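You operate a simulated robot arm through the tools that you are given. There is no shell and no other tool. Be economical: measure what you need, move in short steps, check, and stop when the job is done.

The job below is to be done with a simulated robot arm. You get a single attempt, and the scene is never put back.

TASK
Fill the purple rim cup to 50 ml and the yellow rim cup to 100 ml.
Fine: one at a time on the sink rack under the small tap, tap off, each back in its spot.

Only the result counts: the job must be done as asked and must still hold three seconds after the hand-in. Knocking over, shifting, dropping, spilling or breaking anything else fails it.

THE ROBOT
A 7-joint arm with a two-finger parallel gripper, fixed in place. Base frame: the origin is at the foot of the arm, x ahead of it, y to its left, z up. Readings come in m, degrees, newtons and seconds.
Its first joint turns from -66.0 to 66.0 degrees. Payload 2.6 kg.
Tool frame: the origin (TCP) lies between the finger pads and is the grasp point; the fingertips stand 0.03 m ahead of it; z points along the fingers, y is the line along which they close. Largest opening 0.094 m; finger width 0.028, thickness 0.01; the body of the gripper, 0.05 by 0.096 m, starts 0.055 m behind the TCP.
Orientation is that of the tool frame in the base frame, as a unit quaternion [x, y, z, w]. With the fingers straight down and closing along the base's y, the tool's x points along the base's -x, its y along +y and its z along -z.

THE INTERFACE
- The arm moves only by the tool nudge_tool. Its argument "targets" is a list of rows, each a list of 7 numbers: the shift along the base's x, y, z in m, then the turn, a rotation vector about the base's x, y, z in rad, then the opening, from 0 (shut) to 1 (fully open). In form: [[x, y, z, wx, wy, wz, hand], ...]. A call has 1 to 12 rows; each row is the pose to reach, as a shift and turn from the pose commanded when the call began. Rows are played at 5 a second. More than 0.05 m and 8.6 degrees between two rows, or a gripper value outside its range, and nothing of the call is played. A pose out of reach is approached as far as the arm can. The call stops where the force on the tool passes 40 N (or 10 N more than at its start, if that is more) or the arm is blocked; 0.2 s more then pass. Each finger travels about 0.072 m/s and halts on what it meets, pressing with about 20 N; the grip force reading is that of the motor and also rises with nothing between the fingers. The clock runs only during rows and for 0.2 s after the last one: add rows that repeat a pose to give the fingers time. The reply holds the time, the measured pose of the TCP, the force on the tool along the base axes, the opening and the grip force, in the units named above and with some noise.
- Cameras (640 x 400 px; columns grow to the right, rows downward): "scene" is fixed at [0.0216, 0.4277, 0.5644]; the picture's right is [-0.93, -0.36, 0.00], its down [-0.19, 0.49, -0.85] and it looks along [0.31, -0.79, -0.53] (base axes); focal length 322 px, centre (320, 200). "wrist" rides on the gripper at [-0.037, 0, -0.058] in the tool frame; the picture's right is [0.00, -1.00, 0.00], its down [0.97, 0.00, -0.24] and it looks along [0.24, 0.00, 0.97] (tool axes); focal length 218 px, centre (320, 200).
- capture(camera): a new picture of that camera. It takes no simulated time.
- measure_at(camera, pixels): for up to 12 pixels [column, row] of the newest picture of that camera ("zoom" is the newest enlarged one), the place [x, y, z] in the base frame of the surface seen there, good to about 0.003 m, but the place of the scene camera against the robot may be out by one fixed shift of up to 0.018 m in any direction. It takes no simulated time.
- inspect(camera, box): a new picture of the part [left, top, right, bottom] of that camera's present view, enlarged. It takes no simulated time.
- finish_job(): hands the job in; it is judged then, once.

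Go step by step. Measure first, check grasps and placings, and put right what went wrong. The budget is 80 turns and 46 pictures, counting those below and the enlarged ones. Unless the task says otherwise, let go and move clear before handing in, and close with one line.

The tools are called after "Request:" by a JSON object that holds its "api" and its "payload". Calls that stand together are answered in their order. nudge_tool: Moves the arm, as the interface text tells. Its arguments: {"type":"object","properties":{"targets":{"type":"array","items":{"type":"array","items":{"type":"number"}}}},"required":["targets"]} The other tools are called the same way: capture (camera) takes a picture; measure_at (camera, pixels) gives the place of the surface under pixels of a picture; inspect (camera, box) takes an enlarged picture of a part of a camera's view; finish_job () hands the job in.

At the start:

```text
time: 0.0
ee_pos: [0.3599, -0.0475, 0.3983]
tool_rot: [0.0, 1.0, 0.0, 0.0]
wrist_force: [-0.2, -0.5, 0.5]
opening: 0.094
gripper_force: 0.0
```

scene: 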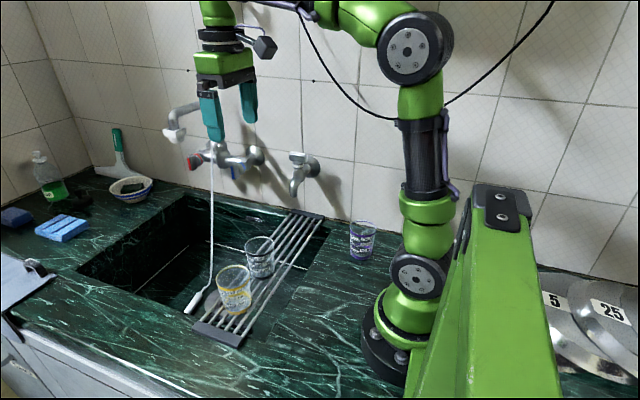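
wrist: 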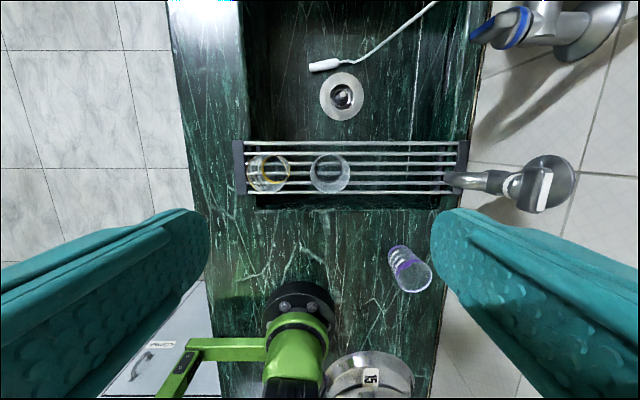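

The pictures show a yellow-rim cup and a plain cup on the rack, a purple-rim cup on the counter near (362,240), and a small tap at (303,170). I'll zoom in for details.

Request:
{"api": "inspect", "payload": {"camera": "scene", "box": [180, 200, 340, 350]}}

Request:
{"api": "inspect", "payload": {"camera": "scene", "box": [260, 130, 400, 270]}}

Request:
{"api": "inspect", "payload": {"camera": "wrist", "box": [220, 120, 600, 320]}}

```text
2.67 times, centred on (260, 275) of scene
```

zoom: 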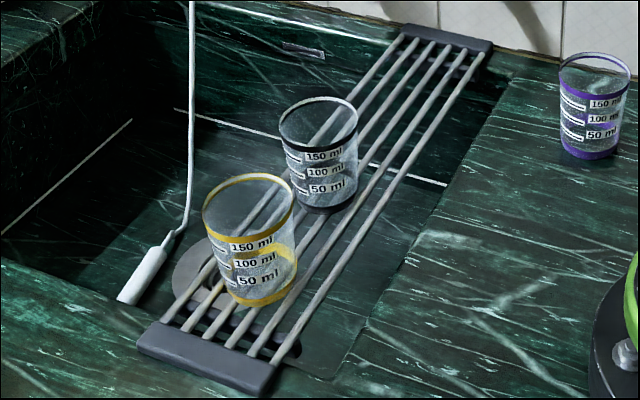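

```text
2.86 times, centred on (330, 200) of scene
```

zoom: 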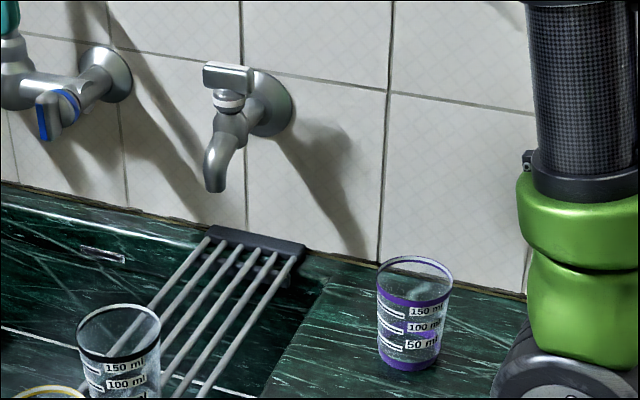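

```text
1.68 times, centred on (410, 220) of wrist
```

zoom: 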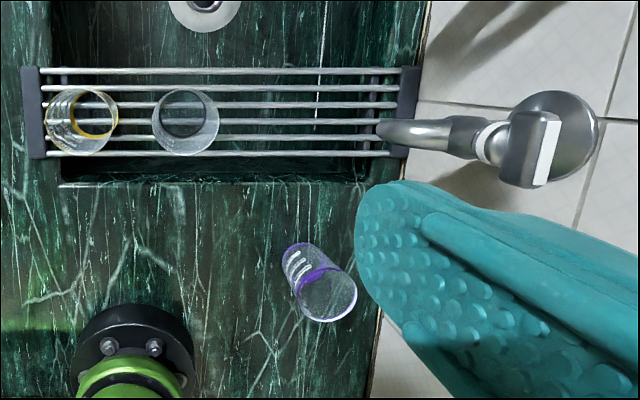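

The zooms show graduations on the cups, and the small tap's outlet is over the far end of the rack. I'll measure the cups, rack and tap in the wrist zoom.

Request:
{"api": "measure_at", "payload": {"camera": "zoom", "pixels": [[382, 130], [445, 135], [490, 145], [530, 150], [545, 150], [549, 105], [30, 115], [408, 115], [200, 92], [200, 151], [327, 318], [355, 290]]}}

Request:
{"api": "measure_at", "payload": {"camera": "zoom", "pixels": [[305, 245], [285, 255], [325, 295], [80, 155], [50, 110], [115, 105], [95, 115], [155, 125], [215, 120], [185, 115], [200, 200], [300, 200]]}}

Request:
{"api": "measure_at", "payload": {"camera": "scene", "pixels": [[296, 194], [297, 185], [303, 155], [314, 165], [311, 156], [362, 240], [362, 258], [234, 290], [234, 307], [261, 272], [205, 323], [310, 215]]}}

```text
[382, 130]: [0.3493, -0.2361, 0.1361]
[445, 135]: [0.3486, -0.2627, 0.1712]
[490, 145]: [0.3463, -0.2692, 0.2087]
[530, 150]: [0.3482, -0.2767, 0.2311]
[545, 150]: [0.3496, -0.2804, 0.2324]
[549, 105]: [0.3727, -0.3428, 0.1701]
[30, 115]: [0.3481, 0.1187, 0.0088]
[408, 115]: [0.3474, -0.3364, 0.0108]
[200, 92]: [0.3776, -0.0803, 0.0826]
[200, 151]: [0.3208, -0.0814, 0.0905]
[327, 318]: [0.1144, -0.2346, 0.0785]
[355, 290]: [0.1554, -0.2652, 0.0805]
```

```text
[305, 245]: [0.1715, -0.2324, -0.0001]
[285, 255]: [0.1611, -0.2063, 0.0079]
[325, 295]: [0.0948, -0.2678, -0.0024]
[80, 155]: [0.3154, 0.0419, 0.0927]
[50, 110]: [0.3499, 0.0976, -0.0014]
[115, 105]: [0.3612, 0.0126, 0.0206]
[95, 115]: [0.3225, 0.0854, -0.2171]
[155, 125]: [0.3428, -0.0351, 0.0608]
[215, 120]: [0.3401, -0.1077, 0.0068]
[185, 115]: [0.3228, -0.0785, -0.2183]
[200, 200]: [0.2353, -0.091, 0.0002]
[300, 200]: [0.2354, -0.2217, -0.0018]
```

```text
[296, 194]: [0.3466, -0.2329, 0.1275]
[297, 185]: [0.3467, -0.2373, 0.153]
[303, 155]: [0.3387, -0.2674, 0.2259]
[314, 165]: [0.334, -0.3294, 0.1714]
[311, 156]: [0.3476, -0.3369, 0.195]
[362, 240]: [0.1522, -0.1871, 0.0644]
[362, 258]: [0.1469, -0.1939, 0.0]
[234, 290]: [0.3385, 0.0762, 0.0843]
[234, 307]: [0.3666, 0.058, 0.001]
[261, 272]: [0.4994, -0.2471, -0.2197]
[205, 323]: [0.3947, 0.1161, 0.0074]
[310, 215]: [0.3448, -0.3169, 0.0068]
```

The outlet sits near (0.348, -0.228, 0.125), the rack top is at z≈0.01, and there is about 3.5 cm between a cup's rim and the outlet. Next I'll look at the tap handle, the yellow cup and the purple cup up close.

Request:
{"api": "inspect", "payload": {"camera": "scene", "box": [280, 145, 328, 205]}}

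Request:
{"api": "inspect", "payload": {"camera": "scene", "box": [210, 255, 260, 320]}}

Request:
{"api": "inspect", "payload": {"camera": "scene", "box": [340, 210, 385, 270]}}

```text
6.67 times, centred on (304, 175) of scene
```

zoom: 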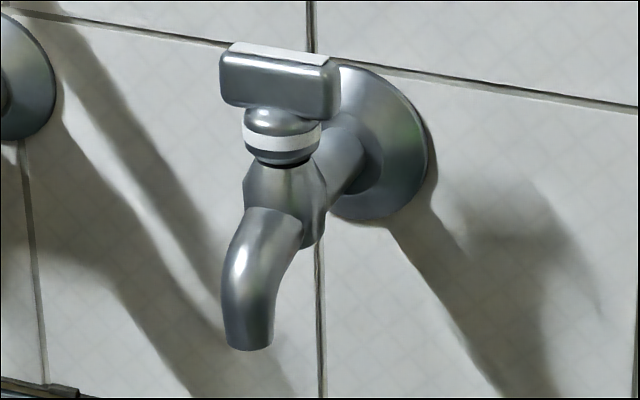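

```text
6.15 times, centred on (235, 288) of scene
```

zoom: 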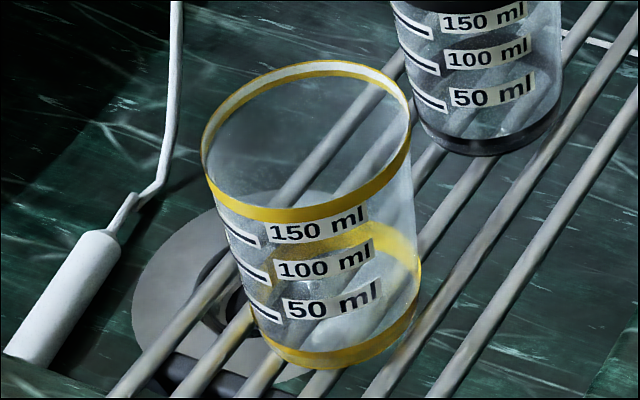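

```text
6.67 times, centred on (362, 240) of scene
```

zoom: 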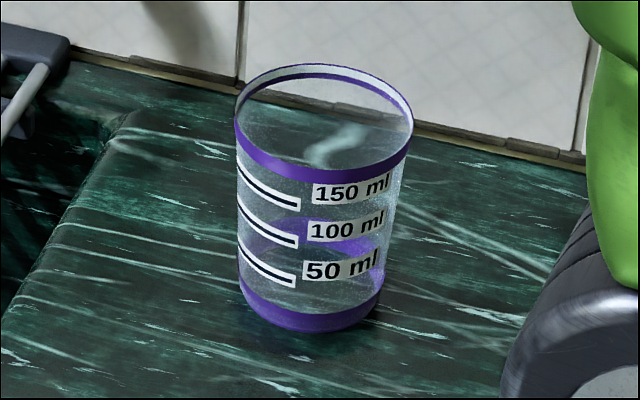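

Both cups are empty, and the tap has a flat bar handle on a vertical stem, lying along base x. I'll move the wrist over the tap to measure it precisely.

Request:
{"api": "nudge_tool", "payload": {"targets": [[0, -0.045, -0.01, 0, 0, 0, 0.6], [-0.005, -0.09, -0.02, 0, 0, 0, 0.5], [-0.01, -0.135, -0.03, 0, 0, 0, 0.45], [-0.012, -0.18, -0.045, 0, 0, 0, 0.45], [-0.012, -0.2225, -0.06, 0, 0, 0, 0.45], [-0.012, -0.2225, -0.06, 0, 0, 0, 0.45]]}}

Request:
{"api": "capture", "payload": {"camera": "wrist"}}

```text
time: 1.4
ee_pos: [0.3487, -0.2712, 0.3381]
tool_rot: [0.0, 1.0, 0.0, -0.001]
wrist_force: [0.0, 0.5, -0.2]
opening: 0.0423
gripper_force: 0.0
```

```text
37 pictures are left
```

wrist: 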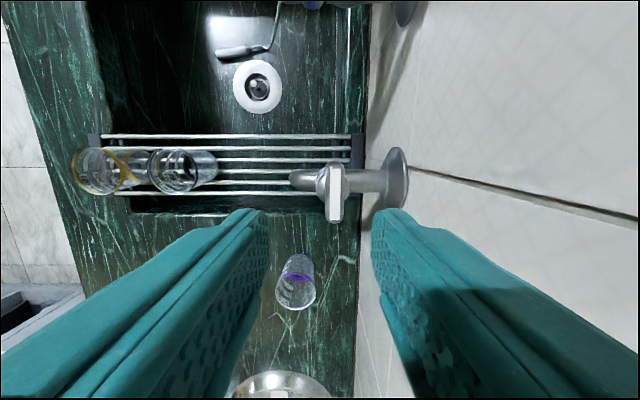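

Request:
{"api": "measure_at", "payload": {"camera": "wrist", "pixels": [[336, 168], [334, 195], [337, 212], [328, 168], [342, 168], [295, 180], [303, 172], [303, 188], [365, 182], [400, 180], [440, 200], [360, 150]]}}

Request:
{"api": "measure_at", "payload": {"camera": "wrist", "pixels": [[76, 170], [130, 172], [104, 148], [103, 194], [150, 172], [176, 151], [176, 191], [297, 309], [276, 292], [315, 290], [258, 87], [310, 290]]}}

Request:
{"api": "inspect", "payload": {"camera": "wrist", "box": [270, 140, 430, 240]}}

```text
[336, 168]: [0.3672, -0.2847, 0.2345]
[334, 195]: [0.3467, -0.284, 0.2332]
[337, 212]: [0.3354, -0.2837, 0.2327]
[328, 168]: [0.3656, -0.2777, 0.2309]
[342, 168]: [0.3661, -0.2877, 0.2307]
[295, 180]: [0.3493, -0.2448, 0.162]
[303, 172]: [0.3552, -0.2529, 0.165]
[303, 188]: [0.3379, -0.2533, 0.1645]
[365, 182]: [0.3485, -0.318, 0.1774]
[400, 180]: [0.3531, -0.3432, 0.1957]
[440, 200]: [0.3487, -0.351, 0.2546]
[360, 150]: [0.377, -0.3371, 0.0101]
```

```text
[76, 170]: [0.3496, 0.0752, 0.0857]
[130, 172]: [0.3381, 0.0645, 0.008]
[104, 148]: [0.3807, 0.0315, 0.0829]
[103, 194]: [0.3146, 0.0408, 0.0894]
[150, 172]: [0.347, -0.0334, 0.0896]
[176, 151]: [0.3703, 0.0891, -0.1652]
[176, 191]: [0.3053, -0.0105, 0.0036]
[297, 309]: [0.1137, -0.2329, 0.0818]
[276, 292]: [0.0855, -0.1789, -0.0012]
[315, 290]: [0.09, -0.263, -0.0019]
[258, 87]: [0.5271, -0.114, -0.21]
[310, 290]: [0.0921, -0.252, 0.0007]
```

```text
4.00 times, centred on (350, 190) of wrist
```

zoom: 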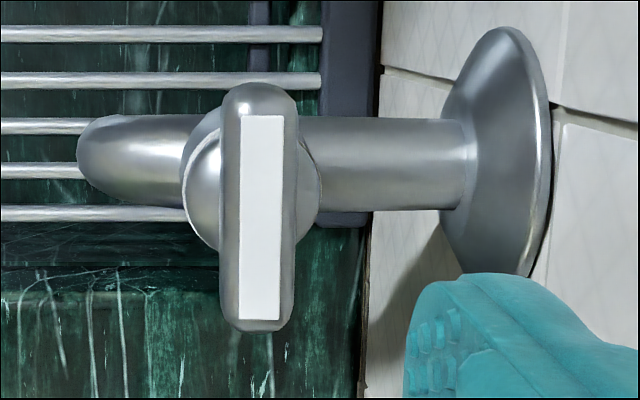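

The handle bar is centred at about (0.348, -0.284) and spans z≈0.215–0.234. The yellow cup is centred at about (0.348, 0.042) and the purple one at about (0.147, -0.233). A vertical grip would hit the spout, so I'll test a 60° forward-tilted tool behind the yellow cup.

Request:
{"api": "nudge_tool", "payload": {"targets": [[-0.008, 0.031, 0.0, 0, -0.1, 0, 0.5], [-0.016, 0.062, 0.0, 0, -0.2, 0, 0.6], [-0.024, 0.094, -0.01, 0, -0.31, 0, 0.7], [-0.032, 0.125, -0.02, 0, -0.42, 0, 0.8], [-0.04, 0.157, -0.04, 0, -0.525, 0, 0.9], [-0.048, 0.188, -0.06, 0, -0.63, 0, 1], [-0.056, 0.22, -0.08, 0, -0.735, 0, 1], [-0.064, 0.25, -0.1, 0, -0.84, 0, 1], [-0.072, 0.28, -0.12, 0, -0.945, 0, 1], [-0.08, 0.313, -0.138, 0, -1.05, 0, 1], [-0.08, 0.313, -0.138, 0, -1.05, 0, 1]]}}

Request:
{"api": "capture", "payload": {"camera": "scene"}}

Request:
{"api": "capture", "payload": {"camera": "wrist"}}

```text
time: 3.8
ee_pos: [0.3332, 0.0724, 0.2666]
tool_rot: [0.001, 0.866, 0.0, 0.5]
wrist_force: [0.5, 0.6, 0.0]
opening: 0.0941
gripper_force: 0.0
out of reach, approached as far as the arm can: row 8, 9, 10, 11
```

```text
35 pictures are left
```

scene: 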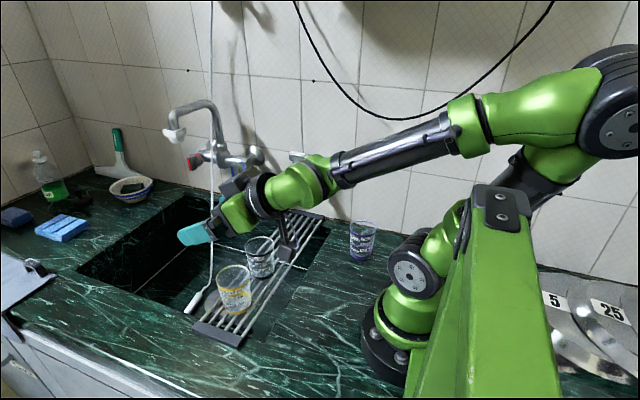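

```text
34 pictures are left
```

wrist: 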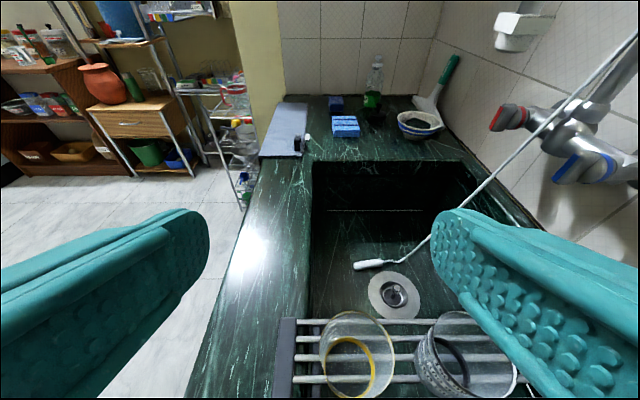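

With the tool heading +x at 60° the wrist is too close to the base, so the arm stopped short. I'll swing the heading to -y, keeping the tilt, so the wrist stays out over the sink side.

Request:
{"api": "nudge_tool", "payload": {"targets": [[0.02, 0.01, 0.04, 0, 0, -0.14, 1], [0.04, 0.02, 0.06, 0, 0, -0.28, 1], [0.06, 0.03, 0.06, 0, 0, -0.42, 1], [0.08, 0.04, 0.06, 0, 0, -0.56, 1], [0.08, 0.05, 0.06, 0, 0, -0.7, 1], [0.08, 0.06, 0.06, 0, 0, -0.84, 1], [0.08, 0.07, 0.06, 0, 0, -0.98, 1], [0.08, 0.08, 0.06, 0, 0, -1.13, 1], [0.08, 0.09, 0.06, 0, 0, -1.28, 1], [0.08, 0.1, 0.06, 0, 0, -1.43, 1], [0.08, 0.108, 0.06, 0, 0, -1.571, 1], [0.08, 0.108, 0.06, 0, 0, -1.571, 1]]}}

Request:
{"api": "capture", "payload": {"camera": "scene"}}

```text
time: 4.7
ee_pos: [0.3601, 0.1191, 0.2937]
tool_rot: [0.171, 0.882, -0.046, 0.437]
wrist_force: [-0.8, -0.5, 0.3]
opening: 0.0938
gripper_force: 0.0
out of reach, approached as far as the arm can: row 4
stopped in row 4: the arm was blocked; the commanded pose is now the measured one
```

```text
33 pictures are left
```

scene: 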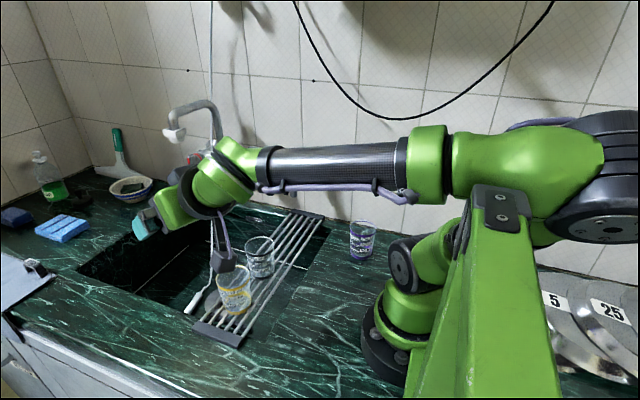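

The arm blocked partway, probably at a joint limit, at TCP (0.36, 0.12, 0.29) and clear of everything. I'll return to vertical before trying a gentler tilt the other way round.

Request:
{"api": "nudge_tool", "payload": {"targets": [[0, 0, 0.0, 0.0137, 0.13, 0.051, 1], [0, 0, 0, 0.0273, 0.26, 0.102, 1], [0, 0, 0, 0.041, 0.39, 0.153, 1], [0, 0, 0, 0.0547, 0.52, 0.203, 1], [0, 0, 0, 0.0684, 0.65, 0.254, 1], [0, 0, 0, 0.082, 0.78, 0.305, 1], [0, 0, 0, 0.0957, 0.909, 0.356, 1], [0, 0, 0, 0.0957, 0.909, 0.356, 1]]}}

```text
time: 6.5
ee_pos: [0.3594, 0.1188, 0.2931]
tool_rot: [-0.005, 1.0, -0.002, 0.002]
wrist_force: [0.5, -0.5, -0.3]
opening: 0.094
gripper_force: 0.2
```

Now vertical at (0.359, 0.119, 0.293). I'll yaw +90° in place so the camera ends up on the +y side.

Request:
{"api": "nudge_tool", "payload": {"targets": [[0, 0, 0, 0, 0, 0.143, 1], [0, 0, 0, 0, 0, 0.286, 1], [0, 0, 0, 0, 0, 0.429, 1], [0, 0, 0, 0, 0, 0.571, 1], [0, 0, 0, 0, 0, 0.714, 1], [0, 0, 0, 0, 0, 0.857, 1], [0, 0, 0, 0, 0, 1.0, 1], [0, 0, 0, 0, 0, 1.143, 1], [0, 0, 0, 0, 0, 1.286, 1], [0, 0, 0, 0, 0, 1.43, 1], [0, 0, 0, 0, 0, 1.571, 1], [0, 0, 0, 0, 0, 1.571, 1]]}}

```text
time: 9.1
ee_pos: [0.3585, 0.1199, 0.2932]
tool_rot: [0.71, -0.704, 0.0, -0.005]
wrist_force: [0.3, -0.2, 0.4]
opening: 0.094
gripper_force: 0.0
```

The yaw worked. Now I'll tilt 40° so the fingers point toward -y and down.

Request:
{"api": "nudge_tool", "payload": {"targets": [[-0.002, 0.0, -0.01, -0.14, 0, 0, 1], [-0.004, 0.005, -0.03, -0.28, 0, 0, 1], [-0.006, 0.01, -0.05, -0.42, 0, 0, 1], [-0.009, 0.01, -0.07, -0.56, 0, 0, 1], [-0.011, 0.01, -0.09, -0.7, 0, 0, 1], [-0.011, 0.01, -0.09, -0.7, 0, 0, 1]]}}

Request:
{"api": "capture", "payload": {"camera": "wrist"}}

Request:
{"api": "capture", "payload": {"camera": "scene"}}

```text
time: 10.5
ee_pos: [0.3475, 0.1299, 0.2029]
tool_rot: [0.668, -0.662, 0.241, 0.241]
wrist_force: [0.1, -0.3, -0.2]
opening: 0.094
gripper_force: 0.1
```

```text
32 pictures are left
```

wrist: 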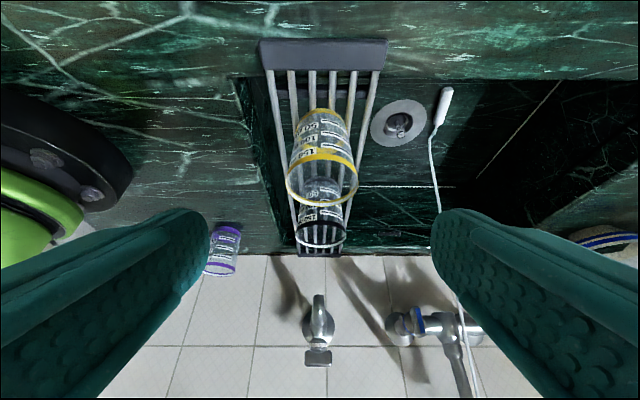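

```text
31 pictures are left
```

scene: 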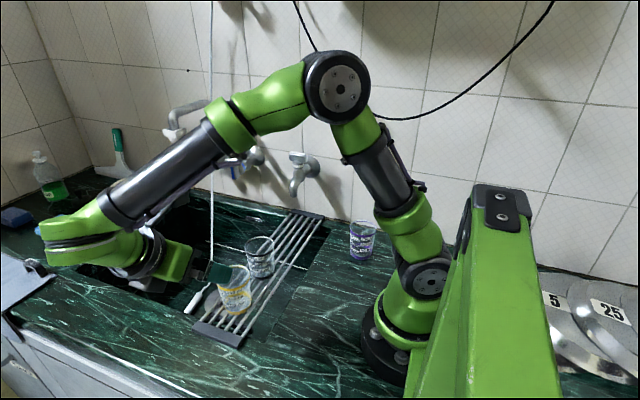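

The 40° tilt works. The view shows the yellow cup at (325,155) and the tap at (320,330), so I'll measure the cup edges and the outlet.

Request:
{"api": "measure_at", "payload": {"camera": "wrist", "pixels": [[322, 205], [287, 185], [358, 180], [322, 155], [300, 120], [345, 117], [320, 109], [320, 298], [318, 318], [318, 358], [303, 352], [322, 60]]}}

Request:
{"api": "inspect", "payload": {"camera": "wrist", "box": [260, 30, 400, 260]}}

```text
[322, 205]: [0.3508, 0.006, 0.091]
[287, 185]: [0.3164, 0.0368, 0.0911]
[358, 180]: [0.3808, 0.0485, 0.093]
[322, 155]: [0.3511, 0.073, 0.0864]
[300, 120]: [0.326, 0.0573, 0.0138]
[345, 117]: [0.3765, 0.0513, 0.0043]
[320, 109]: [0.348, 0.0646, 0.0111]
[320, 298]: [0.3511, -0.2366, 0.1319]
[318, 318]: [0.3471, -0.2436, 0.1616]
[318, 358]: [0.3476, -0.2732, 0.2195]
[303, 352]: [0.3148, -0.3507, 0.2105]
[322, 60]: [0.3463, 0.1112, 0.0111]
```

```text
1.74 times, centred on (330, 145) of wrist
```

zoom: 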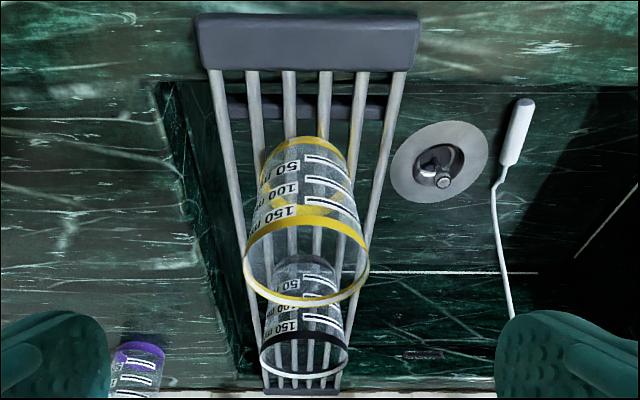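

The yellow cup is centred at (0.349, 0.040), base at z≈0.011 and rim at 0.091; the outlet front is at (0.350, -0.237, 0.13). I'll approach along the tool axis to TCP (0.349, 0.040, 0.060) and close.

Request:
{"api": "nudge_tool", "payload": {"targets": [[0.0015, 0.0, -0.036, 0, 0, 0, 1], [0.0015, -0.025, -0.066, 0, 0, 0, 1], [0.0015, -0.05, -0.096, 0, 0, 0, 1], [0.0015, -0.075, -0.125, 0, 0, 0, 1], [0.0015, -0.09, -0.143, 0, 0, 0, 1], [0.0015, -0.09, -0.143, 0, 0, 0, 1], [0.0015, -0.09, -0.143, 0, 0, 0, 0.5], [0.0015, -0.09, -0.143, 0, 0, 0, 0.5], [0.0015, -0.09, -0.143, 0, 0, 0, 0.5]]}}

Request:
{"api": "capture", "payload": {"camera": "wrist"}}

```text
time: 12.5
ee_pos: [0.3504, 0.0392, 0.0615]
tool_rot: [0.669, -0.662, 0.24, 0.239]
wrist_force: [-0.6, 0.1, -0.4]
opening: 0.0675
gripper_force: 20.2
```

```text
29 pictures are left
```

wrist: 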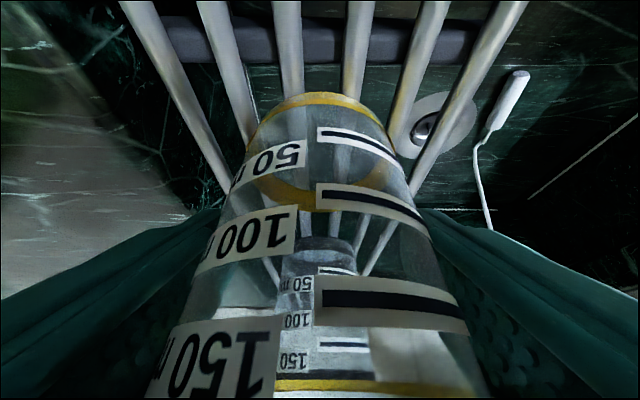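

The cup is gripped (opening 0.0675 m, 20 N). I'll lift it clear of the black cup and carry it to a point beside the tap on the base side (x≈0.26, y≈-0.24).

Request:
{"api": "nudge_tool", "payload": {"targets": [[0, 0, 0.03, 0, 0, 0, 0.5], [0, 0, 0.07, 0, 0, 0, 0.5], [0, 0, 0.11, 0, 0, 0, 0.5], [-0.014, -0.04, 0.11, 0, 0, 0, 0.5], [-0.028, -0.08, 0.11, 0, 0, 0, 0.5], [-0.042, -0.12, 0.11, 0, 0, 0, 0.5], [-0.056, -0.16, 0.11, 0, 0, 0, 0.5], [-0.07, -0.2, 0.11, 0, 0, 0, 0.5], [-0.084, -0.24, 0.11, 0, 0, 0, 0.5], [-0.09, -0.278, 0.11, 0, 0, 0, 0.5], [-0.09, -0.278, 0.11, 0, 0, 0, 0.5]]}}

Request:
{"api": "capture", "payload": {"camera": "scene"}}

```text
time: 14.9
ee_pos: [0.2609, -0.2395, 0.1708]
tool_rot: [0.668, -0.662, 0.24, 0.239]
wrist_force: [0.4, -0.6, -0.3]
opening: 0.0675
gripper_force: 19.7
```

```text
28 pictures are left
```

scene: 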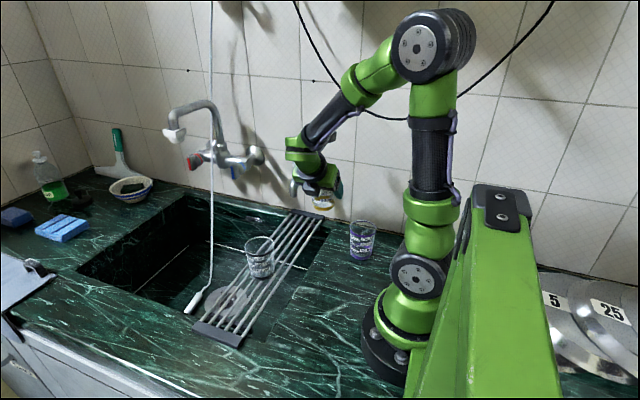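

The cup is held level at (0.261, -0.240), z 0.171. I'll descend and slide it in below the spout, then look before setting it down.

Request:
{"api": "nudge_tool", "payload": {"targets": [[0, -0.003, -0.05, 0, 0, 0, 0.5], [0, -0.003, -0.09, 0, 0, 0, 0.5], [0, -0.003, -0.102, 0, 0, 0, 0.5], [0.03, -0.003, -0.102, 0, 0, 0, 0.5], [0.06, -0.003, -0.102, 0, 0, 0, 0.5], [0.088, -0.003, -0.102, 0, 0, 0, 0.5], [0.088, -0.003, -0.102, 0, 0, 0, 0.5]]}}

Request:
{"api": "capture", "payload": {"camera": "wrist"}}

Request:
{"api": "inspect", "payload": {"camera": "scene", "box": [220, 130, 380, 290]}}

```text
time: 16.5
ee_pos: [0.3468, -0.2419, 0.0682]
tool_rot: [0.668, -0.662, 0.24, 0.239]
wrist_force: [-0.6, -0.5, -0.9]
opening: 0.0674
gripper_force: 19.4
```

```text
27 pictures are left
```

wrist: 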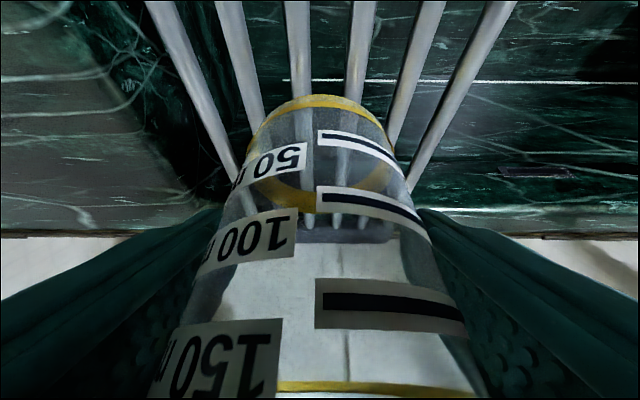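

```text
2.50 times, centred on (300, 210) of scene
```

zoom: 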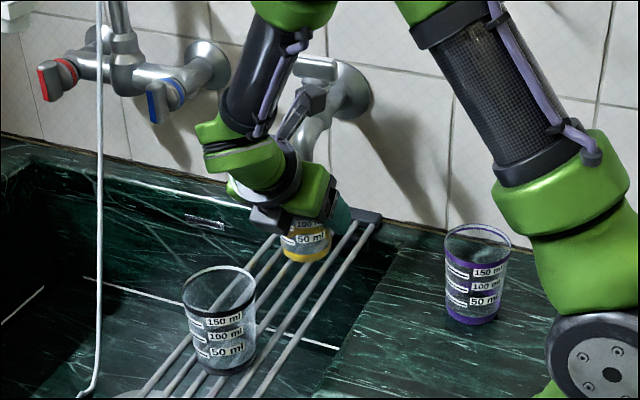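

The cup hangs over the bars below the spout. I'll lower it 7 mm, release, and back away.

Request:
{"api": "nudge_tool", "payload": {"targets": [[0.002, 0, -0.004, 0, 0, 0, 0.5], [0.002, 0, -0.0075, 0, 0, 0, 0.5], [0.002, 0, -0.0075, 0, 0, 0, 0.5], [0.002, 0, -0.0075, 0, 0, 0, 0.9], [0.002, 0, -0.0075, 0, 0, 0, 0.95], [0.002, 0, -0.0075, 0, 0, 0, 0.95]]}}

Request:
{"api": "nudge_tool", "payload": {"targets": [[0, 0.012, 0.006, 0, 0, 0, 0.95], [0, 0.026, 0.016, 0, 0, 0, 0.95], [0, 0.045, 0.045, 0, 0, 0, 0.95], [0, 0.07, 0.08, 0, 0, 0, 0.95], [0, 0.1, 0.12, 0, 0, 0, 0.95], [0, 0.12, 0.16, 0, 0, 0, 0.95], [0, 0.12, 0.2, 0, 0, 0, 0.95]]}}

Request:
{"api": "capture", "payload": {"camera": "wrist"}}

```text
time: 17.9
ee_pos: [0.3491, -0.2418, 0.0613]
tool_rot: [0.668, -0.662, 0.24, 0.239]
wrist_force: [-1.2, -0.3, -0.3]
opening: 0.0894
gripper_force: 0.1
```

```text
time: 19.5
ee_pos: [0.3488, -0.122, 0.2616]
tool_rot: [0.669, -0.662, 0.24, 0.24]
wrist_force: [-0.5, -0.1, 0.1]
opening: 0.0896
gripper_force: 0.1
```

```text
25 pictures are left
```

wrist: 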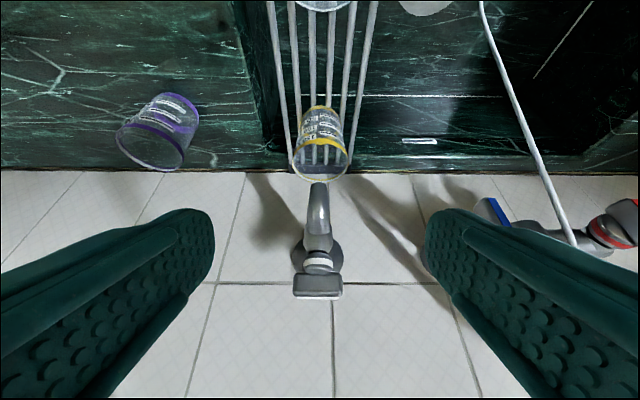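

The yellow cup stands upright under the spout (rim at (322,160), spout tip above it). I'll bring the tool back to vertical and yaw to 0 so it can grip the handle bar across y.

Request:
{"api": "nudge_tool", "payload": {"targets": [[0, 0.0, 0.02, 0.14, 0, 0, 0.8], [0, 0, 0.04, 0.28, 0, 0, 0.7], [0, 0, 0.06, 0.42, 0, 0, 0.6], [0, 0, 0.07, 0.56, 0, 0, 0.5], [0, 0, 0.07, 0.7, 0, 0, 0.4], [0, 0, 0.07, 0.7, 0, 0, 0.4]]}}

Request:
{"api": "nudge_tool", "payload": {"targets": [[0, -0.01, 0, 0, 0, -0.143, 0.4], [0, -0.02, 0, 0, 0, -0.286, 0.4], [0, -0.03, 0, 0, 0, -0.429, 0.4], [0, -0.045, 0, 0, 0, -0.571, 0.4], [0, -0.06, 0, 0, 0, -0.714, 0.4], [0, -0.075, 0, 0, 0, -0.857, 0.4], [0, -0.09, 0, 0, 0, -1.0, 0.4], [0, -0.105, 0, 0, 0, -1.143, 0.4], [0, -0.12, 0, 0, 0, -1.286, 0.4], [0, -0.14, 0, 0, 0, -1.43, 0.4], [0, -0.161, 0, 0, 0, -1.571, 0.4], [0, -0.161, 0, 0, 0, -1.571, 0.4]]}}

Request:
{"api": "capture", "payload": {"camera": "wrist"}}

```text
time: 20.9
ee_pos: [0.349, -0.1211, 0.3307]
tool_rot: [0.71, -0.705, -0.001, -0.005]
wrist_force: [-0.5, 0.6, 0.5]
opening: 0.0375
gripper_force: 0.1
```

```text
time: 23.5
ee_pos: [0.3484, -0.2824, 0.331]
tool_rot: [-0.002, 1.0, -0.002, 0.003]
wrist_force: [0.9, -0.1, 0.1]
opening: 0.0376
gripper_force: 0.1
```

```text
24 pictures are left
```

wrist: 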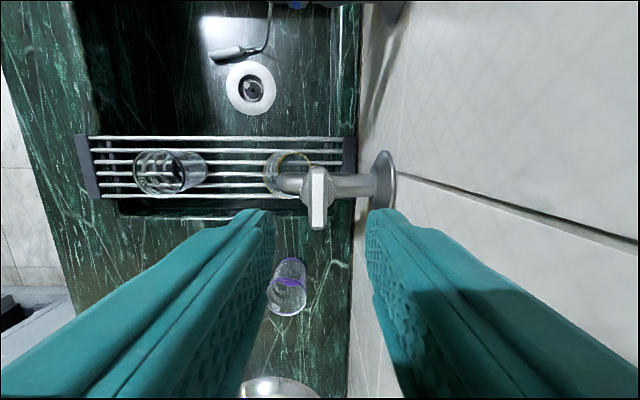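

The handle bar is directly below between the fingers. I'll lower to TCP z≈0.240 and close on it.

Request:
{"api": "nudge_tool", "payload": {"targets": [[0, -0.001, -0.045, 0, 0, 0, 0.4], [0, -0.001, -0.08, 0, 0, 0, 0.4], [0, -0.001, -0.092, 0, 0, 0, 0.4], [0, -0.001, -0.092, 0, 0, 0, 0.1], [0, -0.001, -0.092, 0, 0, 0, 0.1], [0, -0.001, -0.092, 0, 0, 0, 0.1]]}}

Request:
{"api": "inspect", "payload": {"camera": "scene", "box": [240, 120, 360, 260]}}

```text
time: 24.9
ee_pos: [0.3499, -0.2811, 0.2369]
tool_rot: [-0.004, 1.0, 0.001, 0.003]
wrist_force: [-8.8, 21.4, 6.2]
opening: 0.0295
gripper_force: 45.5
```

```text
2.86 times, centred on (300, 190) of scene
```

zoom: 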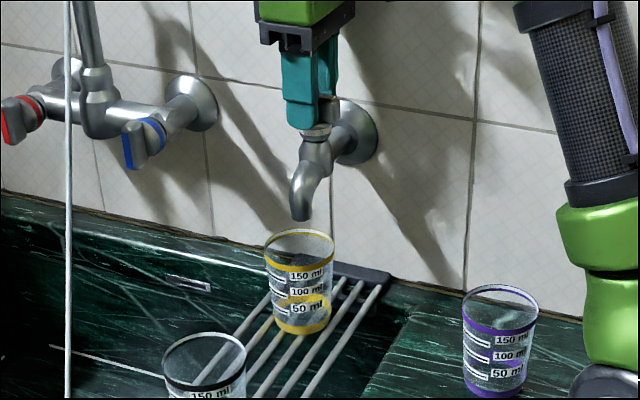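

The grip stopped at 0.0295 m with a 21 N side load, so I'm on the round collar below the bar rather than the bar itself. I'll open, rise about 11 mm and close again.

Request:
{"api": "nudge_tool", "payload": {"targets": [[0, 0, 0, 0, 0, 0, 0.45], [0, 0.002, 0.0, 0, 0, 0, 0.45], [0, 0.002, 0.012, 0, 0, 0, 0.45], [0, 0.002, 0.012, 0, 0, 0, 0.45], [0, 0.002, 0.012, 0, 0, 0, 0.1], [0, 0.002, 0.012, 0, 0, 0, 0.1], [0, 0.002, 0.012, 0, 0, 0, 0.1]]}}

Request:
{"api": "inspect", "payload": {"camera": "scene", "box": [270, 120, 340, 200]}}

```text
time: 26.5
ee_pos: [0.3495, -0.2811, 0.2512]
tool_rot: [-0.004, 1.0, -0.002, 0.004]
wrist_force: [0.4, 0.2, 1.3]
opening: 0.0147
gripper_force: 45.3
```

```text
5.00 times, centred on (305, 160) of scene
```

zoom: 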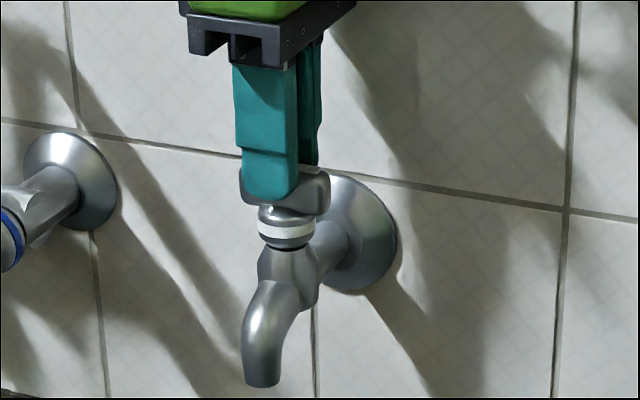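

Now it grips the bar (0.0147 m, no side load). I'll try a small counter-clockwise turn and watch for torque and water.

Request:
{"api": "nudge_tool", "payload": {"targets": [[0, 0, 0, 0, 0, 0.1, 0.1], [0, 0, 0, 0, 0, 0.2, 0.1], [0, 0, 0, 0, 0, 0.3, 0.1]]}}

Request:
{"api": "inspect", "payload": {"camera": "scene", "box": [250, 120, 350, 250]}}

```text
time: 27.3
ee_pos: [0.3505, -0.2823, 0.2509]
tool_rot: [-0.155, 0.988, -0.001, 0.005]
wrist_force: [0.7, 1.3, 0.5]
opening: 0.0147
gripper_force: 45.0
```

```text
3.08 times, centred on (300, 185) of scene
```

zoom: 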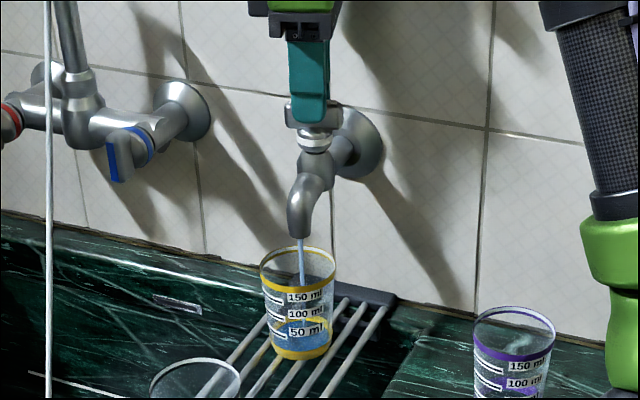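

Turning it counter-clockwise opens the tap, and the stream lands inside the cup. The clock is paused, so I'll read the level closely.

Request:
{"api": "inspect", "payload": {"camera": "scene", "box": [328, 195, 340, 205]}}

Request:
{"api": "inspect", "payload": {"camera": "scene", "box": [325, 193, 365, 243]}}

```text
16.00 times, centred on (334, 200) of scene
```

zoom: 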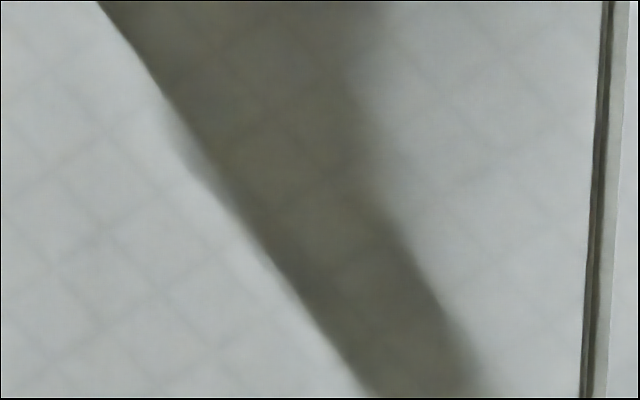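

```text
8.00 times, centred on (345, 218) of scene
```

zoom: 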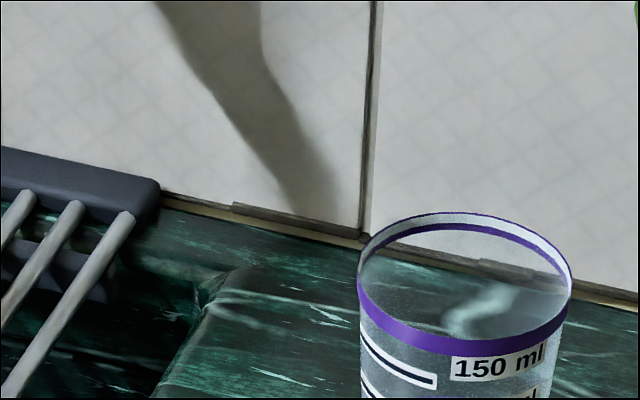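

I boxed the wrong area; the cup is near (294,221).

Request:
{"api": "inspect", "payload": {"camera": "scene", "box": [274, 197, 316, 239]}}

```text
9.52 times, centred on (295, 218) of scene
```

zoom: 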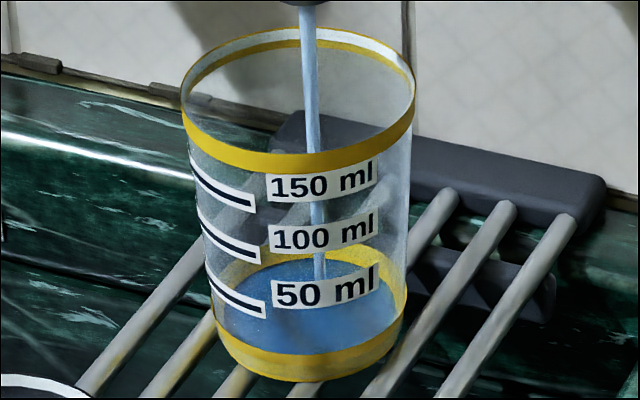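

The level is just below the 50 ml mark and rising fast, so I'll close the tap now and reassess.

Request:
{"api": "nudge_tool", "payload": {"targets": [[0, 0, 0, 0, 0, -0.15, 0.1], [0, 0, 0, 0, 0, -0.3, 0.1], [0, 0, 0, 0, 0, -0.3, 0.1]]}}

Request:
{"api": "inspect", "payload": {"camera": "scene", "box": [274, 197, 316, 239]}}

```text
time: 28.1
ee_pos: [0.3497, -0.2816, 0.2511]
tool_rot: [-0.004, 1.0, -0.002, 0.003]
wrist_force: [17.7, -8.7, -11.0]
opening: 0.015
gripper_force: 44.9
```

```text
9.52 times, centred on (295, 218) of scene
```

zoom: 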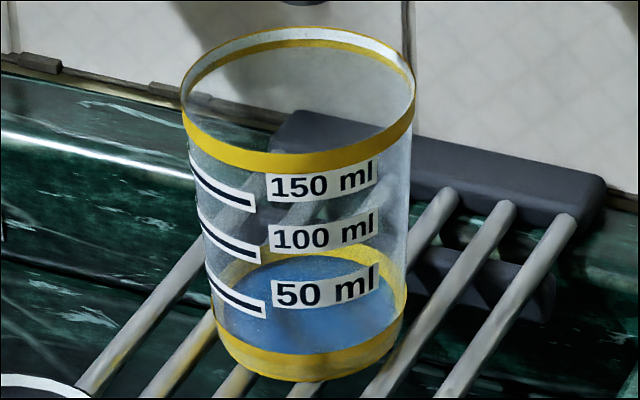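

The stream has stopped. Going by the mark geometry, the water surface centre is at about y=307 against ≈264 for the 50 ml ring, so there's roughly 15 ml in. I'll reopen to the same angle and hold.

Request:
{"api": "nudge_tool", "payload": {"targets": [[0, 0, 0, 0, 0, 0.15, 0.1], [0, 0, 0, 0, 0, 0.3, 0.1], [0, 0, 0, 0, 0, 0.3, 0.1], [0, 0, 0, 0, 0, 0.3, 0.1], [0, 0, 0, 0, 0, 0.3, 0.1], [0, 0, 0, 0, 0, 0.3, 0.1], [0, 0, 0, 0, 0, 0.3, 0.1]]}}

Request:
{"api": "inspect", "payload": {"camera": "scene", "box": [274, 197, 316, 239]}}

```text
time: 29.7
ee_pos: [0.3495, -0.2823, 0.2499]
tool_rot: [-0.153, 0.988, -0.001, 0.004]
wrist_force: [21.0, -8.6, -24.3]
opening: 0.015
gripper_force: 44.9
```

```text
9.52 times, centred on (295, 218) of scene
```

zoom: 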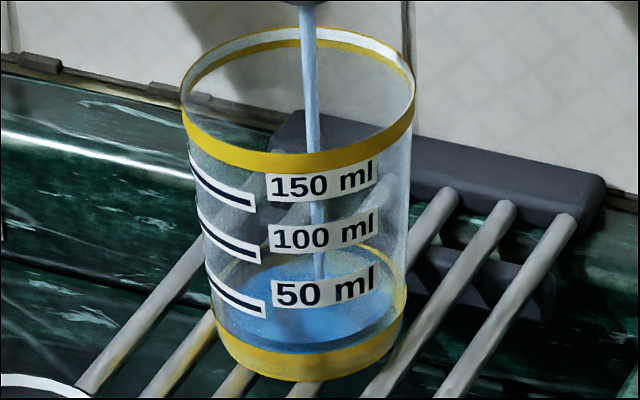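

The level has risen slowly. I'll measure the water surface height directly, using the rim as reference.

Request:
{"api": "measure_at", "payload": {"camera": "zoom", "pixels": [[280, 270], [300, 330], [350, 330], [280, 335], [340, 262], [385, 290], [300, 162], [230, 290], [235, 302], [235, 245], [225, 190], [300, 372]]}}

```text
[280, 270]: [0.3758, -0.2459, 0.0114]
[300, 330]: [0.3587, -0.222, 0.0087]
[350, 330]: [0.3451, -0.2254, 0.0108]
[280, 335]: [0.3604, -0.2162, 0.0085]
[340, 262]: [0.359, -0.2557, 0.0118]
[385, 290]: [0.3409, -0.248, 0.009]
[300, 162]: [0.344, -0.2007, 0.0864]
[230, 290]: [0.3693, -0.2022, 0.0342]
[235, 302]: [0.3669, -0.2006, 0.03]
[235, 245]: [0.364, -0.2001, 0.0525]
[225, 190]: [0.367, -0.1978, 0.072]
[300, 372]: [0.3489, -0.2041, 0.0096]
```

The readings at the water pixels look like the cup floor, so this method can't resolve the level; the marks run about 0.0195 m per 50 ml. I'll keep the flow going and judge by the mark lines.

Request:
{"api": "nudge_tool", "payload": {"targets": [[0, 0, 0, 0, 0, 0, 0.1], [0, 0, 0, 0, 0, 0, 0.1], [0, 0, 0, 0, 0, 0, 0.1], [0, 0, 0, 0, 0, 0, 0.1], [0, 0, 0, 0, 0, 0, 0.1], [0, 0, 0, 0, 0, 0, 0.1], [0, 0, 0, 0, 0, 0, 0.1], [0, 0, 0, 0, 0, 0, 0.1], [0, 0, 0, 0, 0, 0, 0.1]]}}

Request:
{"api": "inspect", "payload": {"camera": "scene", "box": [274, 197, 316, 239]}}

```text
time: 31.7
ee_pos: [0.3498, -0.2817, 0.2495]
tool_rot: [-0.154, 0.988, -0.001, 0.004]
wrist_force: [25.8, -4.0, -22.8]
opening: 0.0145
gripper_force: 45.0
```

```text
9.52 times, centred on (295, 218) of scene
```

zoom: 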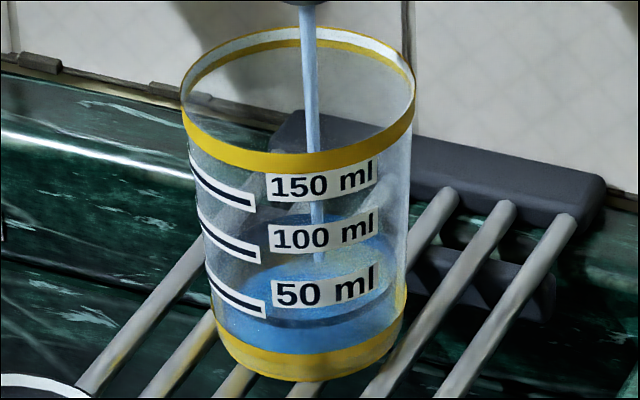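

The front waterline arc is at about y=325, just below the 50 ml line, so roughly 42–48 ml at 10–13 ml/s. I'll hold another 2.6 s and re-check.

Request:
{"api": "nudge_tool", "payload": {"targets": [[0, 0, 0, 0, 0, 0, 0.1], [0, 0, 0, 0, 0, 0, 0.1], [0, 0, 0, 0, 0, 0, 0.1], [0, 0, 0, 0, 0, 0, 0.1], [0, 0, 0, 0, 0, 0, 0.1], [0, 0, 0, 0, 0, 0, 0.1], [0, 0, 0, 0, 0, 0, 0.1], [0, 0, 0, 0, 0, 0, 0.1], [0, 0, 0, 0, 0, 0, 0.1], [0, 0, 0, 0, 0, 0, 0.1], [0, 0, 0, 0, 0, 0, 0.1], [0, 0, 0, 0, 0, 0, 0.1]]}}

Request:
{"api": "inspect", "payload": {"camera": "scene", "box": [274, 197, 316, 239]}}

```text
time: 34.3
ee_pos: [0.3504, -0.2815, 0.251]
tool_rot: [-0.153, 0.988, -0.001, 0.003]
wrist_force: [26.3, -3.1, -24.0]
opening: 0.0146
gripper_force: 44.8
```

```text
9.52 times, centred on (295, 218) of scene
```

zoom: 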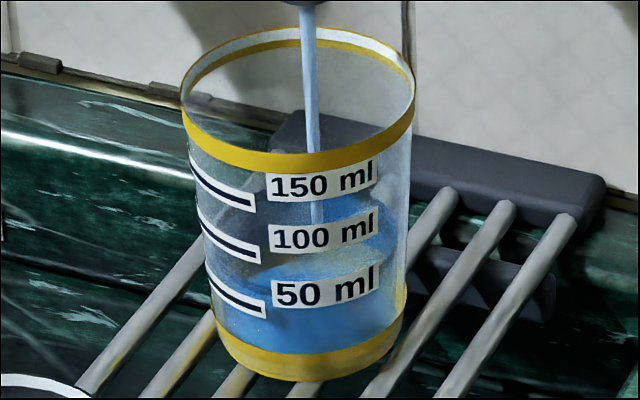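

The front waterline is now at about y=283 at x=260, against 255 for the 100 ml line, so roughly 74 ml at about 12 ml/s. I'll hold 1.6 s more and close.

Request:
{"api": "nudge_tool", "payload": {"targets": [[0, 0, 0, 0, 0, 0, 0.1], [0, 0, 0, 0, 0, 0, 0.1], [0, 0, 0, 0, 0, 0, 0.1], [0, 0, 0, 0, 0, 0, 0.1], [0, 0, 0, 0, 0, 0, 0.1], [0, 0, 0, 0, 0, 0, 0.1], [0, 0, 0, 0, 0, 0, 0.1], [0, 0, 0, 0, 0, 0, 0.1], [0, 0, 0, 0, 0, -0.15, 0.1], [0, 0, 0, 0, 0, -0.3, 0.1], [0, 0, 0, 0, 0, -0.3, 0.1]]}}

Request:
{"api": "inspect", "payload": {"camera": "scene", "box": [274, 197, 316, 239]}}

```text
time: 36.7
ee_pos: [0.3506, -0.2806, 0.2505]
tool_rot: [-0.003, 1.0, -0.003, 0.004]
wrist_force: [27.1, -10.0, -21.6]
opening: 0.0147
gripper_force: 44.9
```

```text
9.52 times, centred on (295, 218) of scene
```

zoom: 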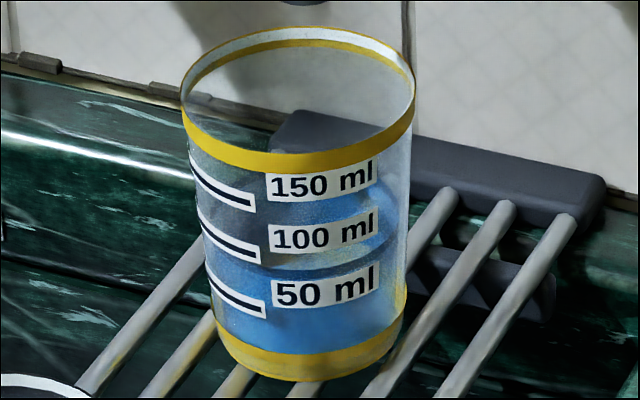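

The stream is off and the waterline sits close to the 100 ml line. I'll zoom tighter for a precise read.

Request:
{"api": "inspect", "payload": {"camera": "scene", "box": [281, 212, 305, 228]}}

```text
16.00 times, centred on (293, 220) of scene
```

zoom: 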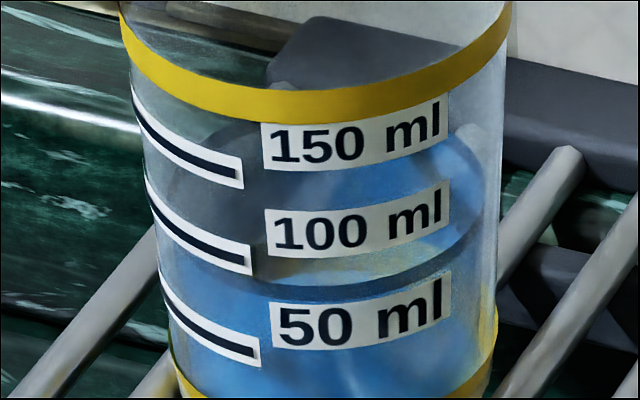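

The waterline is about 15 px below the 100 ml line, with 92 px per 50 ml, so roughly 92 ml. A short pulse should add about 7–8 ml.

Request:
{"api": "nudge_tool", "payload": {"targets": [[0, 0, 0, 0, 0, 0.15, 0.1], [0, 0, 0, 0, 0, 0.3, 0.1], [0, 0, 0, 0, 0, 0.3, 0.1], [0, 0, 0, 0, 0, 0.15, 0.1], [0, 0, 0, 0, 0, 0.0, 0.1], [0, 0, 0, 0, 0, 0.0, 0.1]]}}

Request:
{"api": "inspect", "payload": {"camera": "scene", "box": [281, 212, 305, 228]}}

```text
time: 38.1
ee_pos: [0.35, -0.2818, 0.2516]
tool_rot: [-0.002, 1.0, -0.003, 0.004]
wrist_force: [19.9, -8.2, -20.2]
opening: 0.0149
gripper_force: 44.6
```

```text
16.00 times, centred on (293, 220) of scene
```

zoom: 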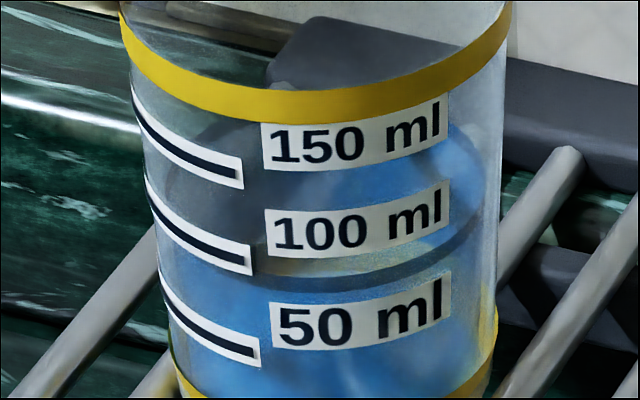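

The front waterline (y≈278 at x≈318) now matches the computed 100 ml ring (≈273), and the back edge agrees, so the cup holds about 98 ml and the stream is off. I'll release the handle and rise straight up.

Request:
{"api": "nudge_tool", "payload": {"targets": [[0, 0, 0, 0, 0, 0, 0.4], [0, 0, 0, 0, 0, 0, 0.4], [0, 0, 0.02, 0, 0, 0, 0.4], [0, 0, 0.06, 0, 0, 0, 0.4], [0, 0, 0.08, 0, 0, 0, 0.4]]}}

Request:
{"api": "nudge_tool", "payload": {"targets": [[0, 0.021, 0, 0, 0, 0.143, 0.4], [0, 0.041, 0, 0, 0, 0.286, 0.4], [0, 0.056, 0, 0, 0, 0.429, 0.4], [0, 0.071, 0, 0, 0, 0.571, 0.4], [0, 0.086, 0, 0, 0, 0.714, 0.4], [0, 0.101, 0, 0, 0, 0.857, 0.4], [0, 0.116, 0, 0, 0, 1.0, 0.4], [0, 0.131, 0, 0, 0, 1.143, 0.5], [0, 0.141, 0, 0, 0, 1.286, 0.6], [0, 0.151, 0, 0, 0, 1.43, 0.8], [0, 0.16, 0, 0, 0, 1.571, 1], [0, 0.16, 0, 0, 0, 1.571, 1]]}}

Request:
{"api": "nudge_tool", "payload": {"targets": [[0, 0, -0.01, -0.14, 0, 0, 1], [0, 0, -0.03, -0.28, 0, 0, 1], [0, 0, -0.05, -0.42, 0, 0, 1], [0, 0, -0.07, -0.56, 0, 0, 1], [0, 0, -0.07, -0.7, 0, 0, 1], [0, 0, -0.07, -0.7, 0, 0, 1]]}}

Request:
{"api": "capture", "payload": {"camera": "wrist"}}

```text
time: 39.3
ee_pos: [0.3487, -0.2814, 0.3308]
tool_rot: [-0.003, 1.0, -0.002, 0.004]
wrist_force: [-0.1, -0.1, -0.6]
opening: 0.0376
gripper_force: 0.0
```

```text
time: 41.9
ee_pos: [0.3504, -0.1207, 0.3314]
tool_rot: [0.711, -0.703, -0.002, -0.004]
wrist_force: [-0.1, -0.9, 0.8]
opening: 0.0938
gripper_force: 0.1
```

```text
time: 43.3
ee_pos: [0.3499, -0.1218, 0.2616]
tool_rot: [0.668, -0.662, 0.241, 0.24]
wrist_force: [0.0, -0.5, 0.0]
opening: 0.0941
gripper_force: 0.1
```

```text
10 pictures are left
```

wrist: 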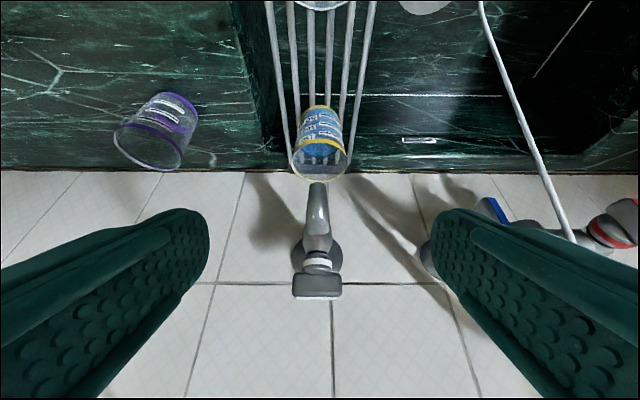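

The tap is closed and dry, the yellow cup hasn't moved, and the pose matches my retreat point. I'll go back along the same path and grip the cup.

Request:
{"api": "nudge_tool", "payload": {"targets": [[0, 0, -0.04, 0, 0, 0, 1], [0, -0.02, -0.08, 0, 0, 0, 1], [0, -0.05, -0.12, 0, 0, 0, 1], [0, -0.075, -0.155, 0, 0, 0, 1], [0, -0.094, -0.184, 0, 0, 0, 1], [0, -0.108, -0.194, 0, 0, 0, 1], [0, -0.12, -0.2, 0, 0, 0, 1], [0, -0.12, -0.2, 0, 0, 0, 1], [0, -0.12, -0.2, 0, 0, 0, 0.5], [0, -0.12, -0.2, 0, 0, 0, 0.5], [0, -0.12, -0.2, 0, 0, 0, 0.5]]}}

```text
time: 45.7
ee_pos: [0.3495, -0.2409, 0.0619]
tool_rot: [0.668, -0.662, 0.241, 0.24]
wrist_force: [0.4, -0.9, -0.1]
opening: 0.0674
gripper_force: 19.9
```

The cup is gripped at 0.0674 m. I'll lift it slightly, slide it out from under the spout, then rise gently.

Request:
{"api": "nudge_tool", "payload": {"targets": [[0, 0, 0.003, 0, 0, 0, 0.5], [0, 0, 0.008, 0, 0, 0, 0.5], [-0.015, 0, 0.008, 0, 0, 0, 0.5], [-0.04, 0, 0.008, 0, 0, 0, 0.5], [-0.065, 0, 0.008, 0, 0, 0, 0.5], [-0.083, 0, 0.008, 0, 0, 0, 0.5], [-0.09, 0, 0.015, 0, 0, 0, 0.5], [-0.09, 0, 0.035, 0, 0, 0, 0.5], [-0.09, 0, 0.06, 0, 0, 0, 0.5], [-0.09, 0, 0.085, 0, 0, 0, 0.5], [-0.09, 0, 0.105, 0, 0, 0, 0.5], [-0.09, 0, 0.11, 0, 0, 0, 0.5]]}}

Request:
{"api": "nudge_tool", "payload": {"targets": [[0.004, 0.012, 0, 0, 0, 0, 0.5], [0.012, 0.036, 0, 0, 0, 0, 0.5], [0.02, 0.064, 0, 0, 0, 0, 0.5], [0.03, 0.092, 0, 0, 0, 0, 0.5], [0.04, 0.12, 0, 0, 0, 0, 0.5], [0.05, 0.148, 0, 0, 0, 0, 0.5], [0.06, 0.176, 0, 0, 0, 0, 0.5], [0.068, 0.204, 0, 0, 0, 0, 0.5], [0.076, 0.232, 0, 0, 0, 0, 0.5], [0.083, 0.256, 0, 0, 0, 0, 0.5], [0.088, 0.274, 0, 0, 0, 0, 0.5], [0.09, 0.281, 0, 0, 0, 0, 0.5]]}}

```text
time: 48.3
ee_pos: [0.2602, -0.2411, 0.1708]
tool_rot: [0.668, -0.662, 0.241, 0.24]
wrist_force: [-0.2, 0.5, -0.6]
opening: 0.0674
gripper_force: 20.2
```

```text
time: 50.9
ee_pos: [0.3491, 0.0411, 0.1709]
tool_rot: [0.668, -0.662, 0.241, 0.239]
wrist_force: [0.8, 0.1, -1.2]
opening: 0.0675
gripper_force: 19.7
```

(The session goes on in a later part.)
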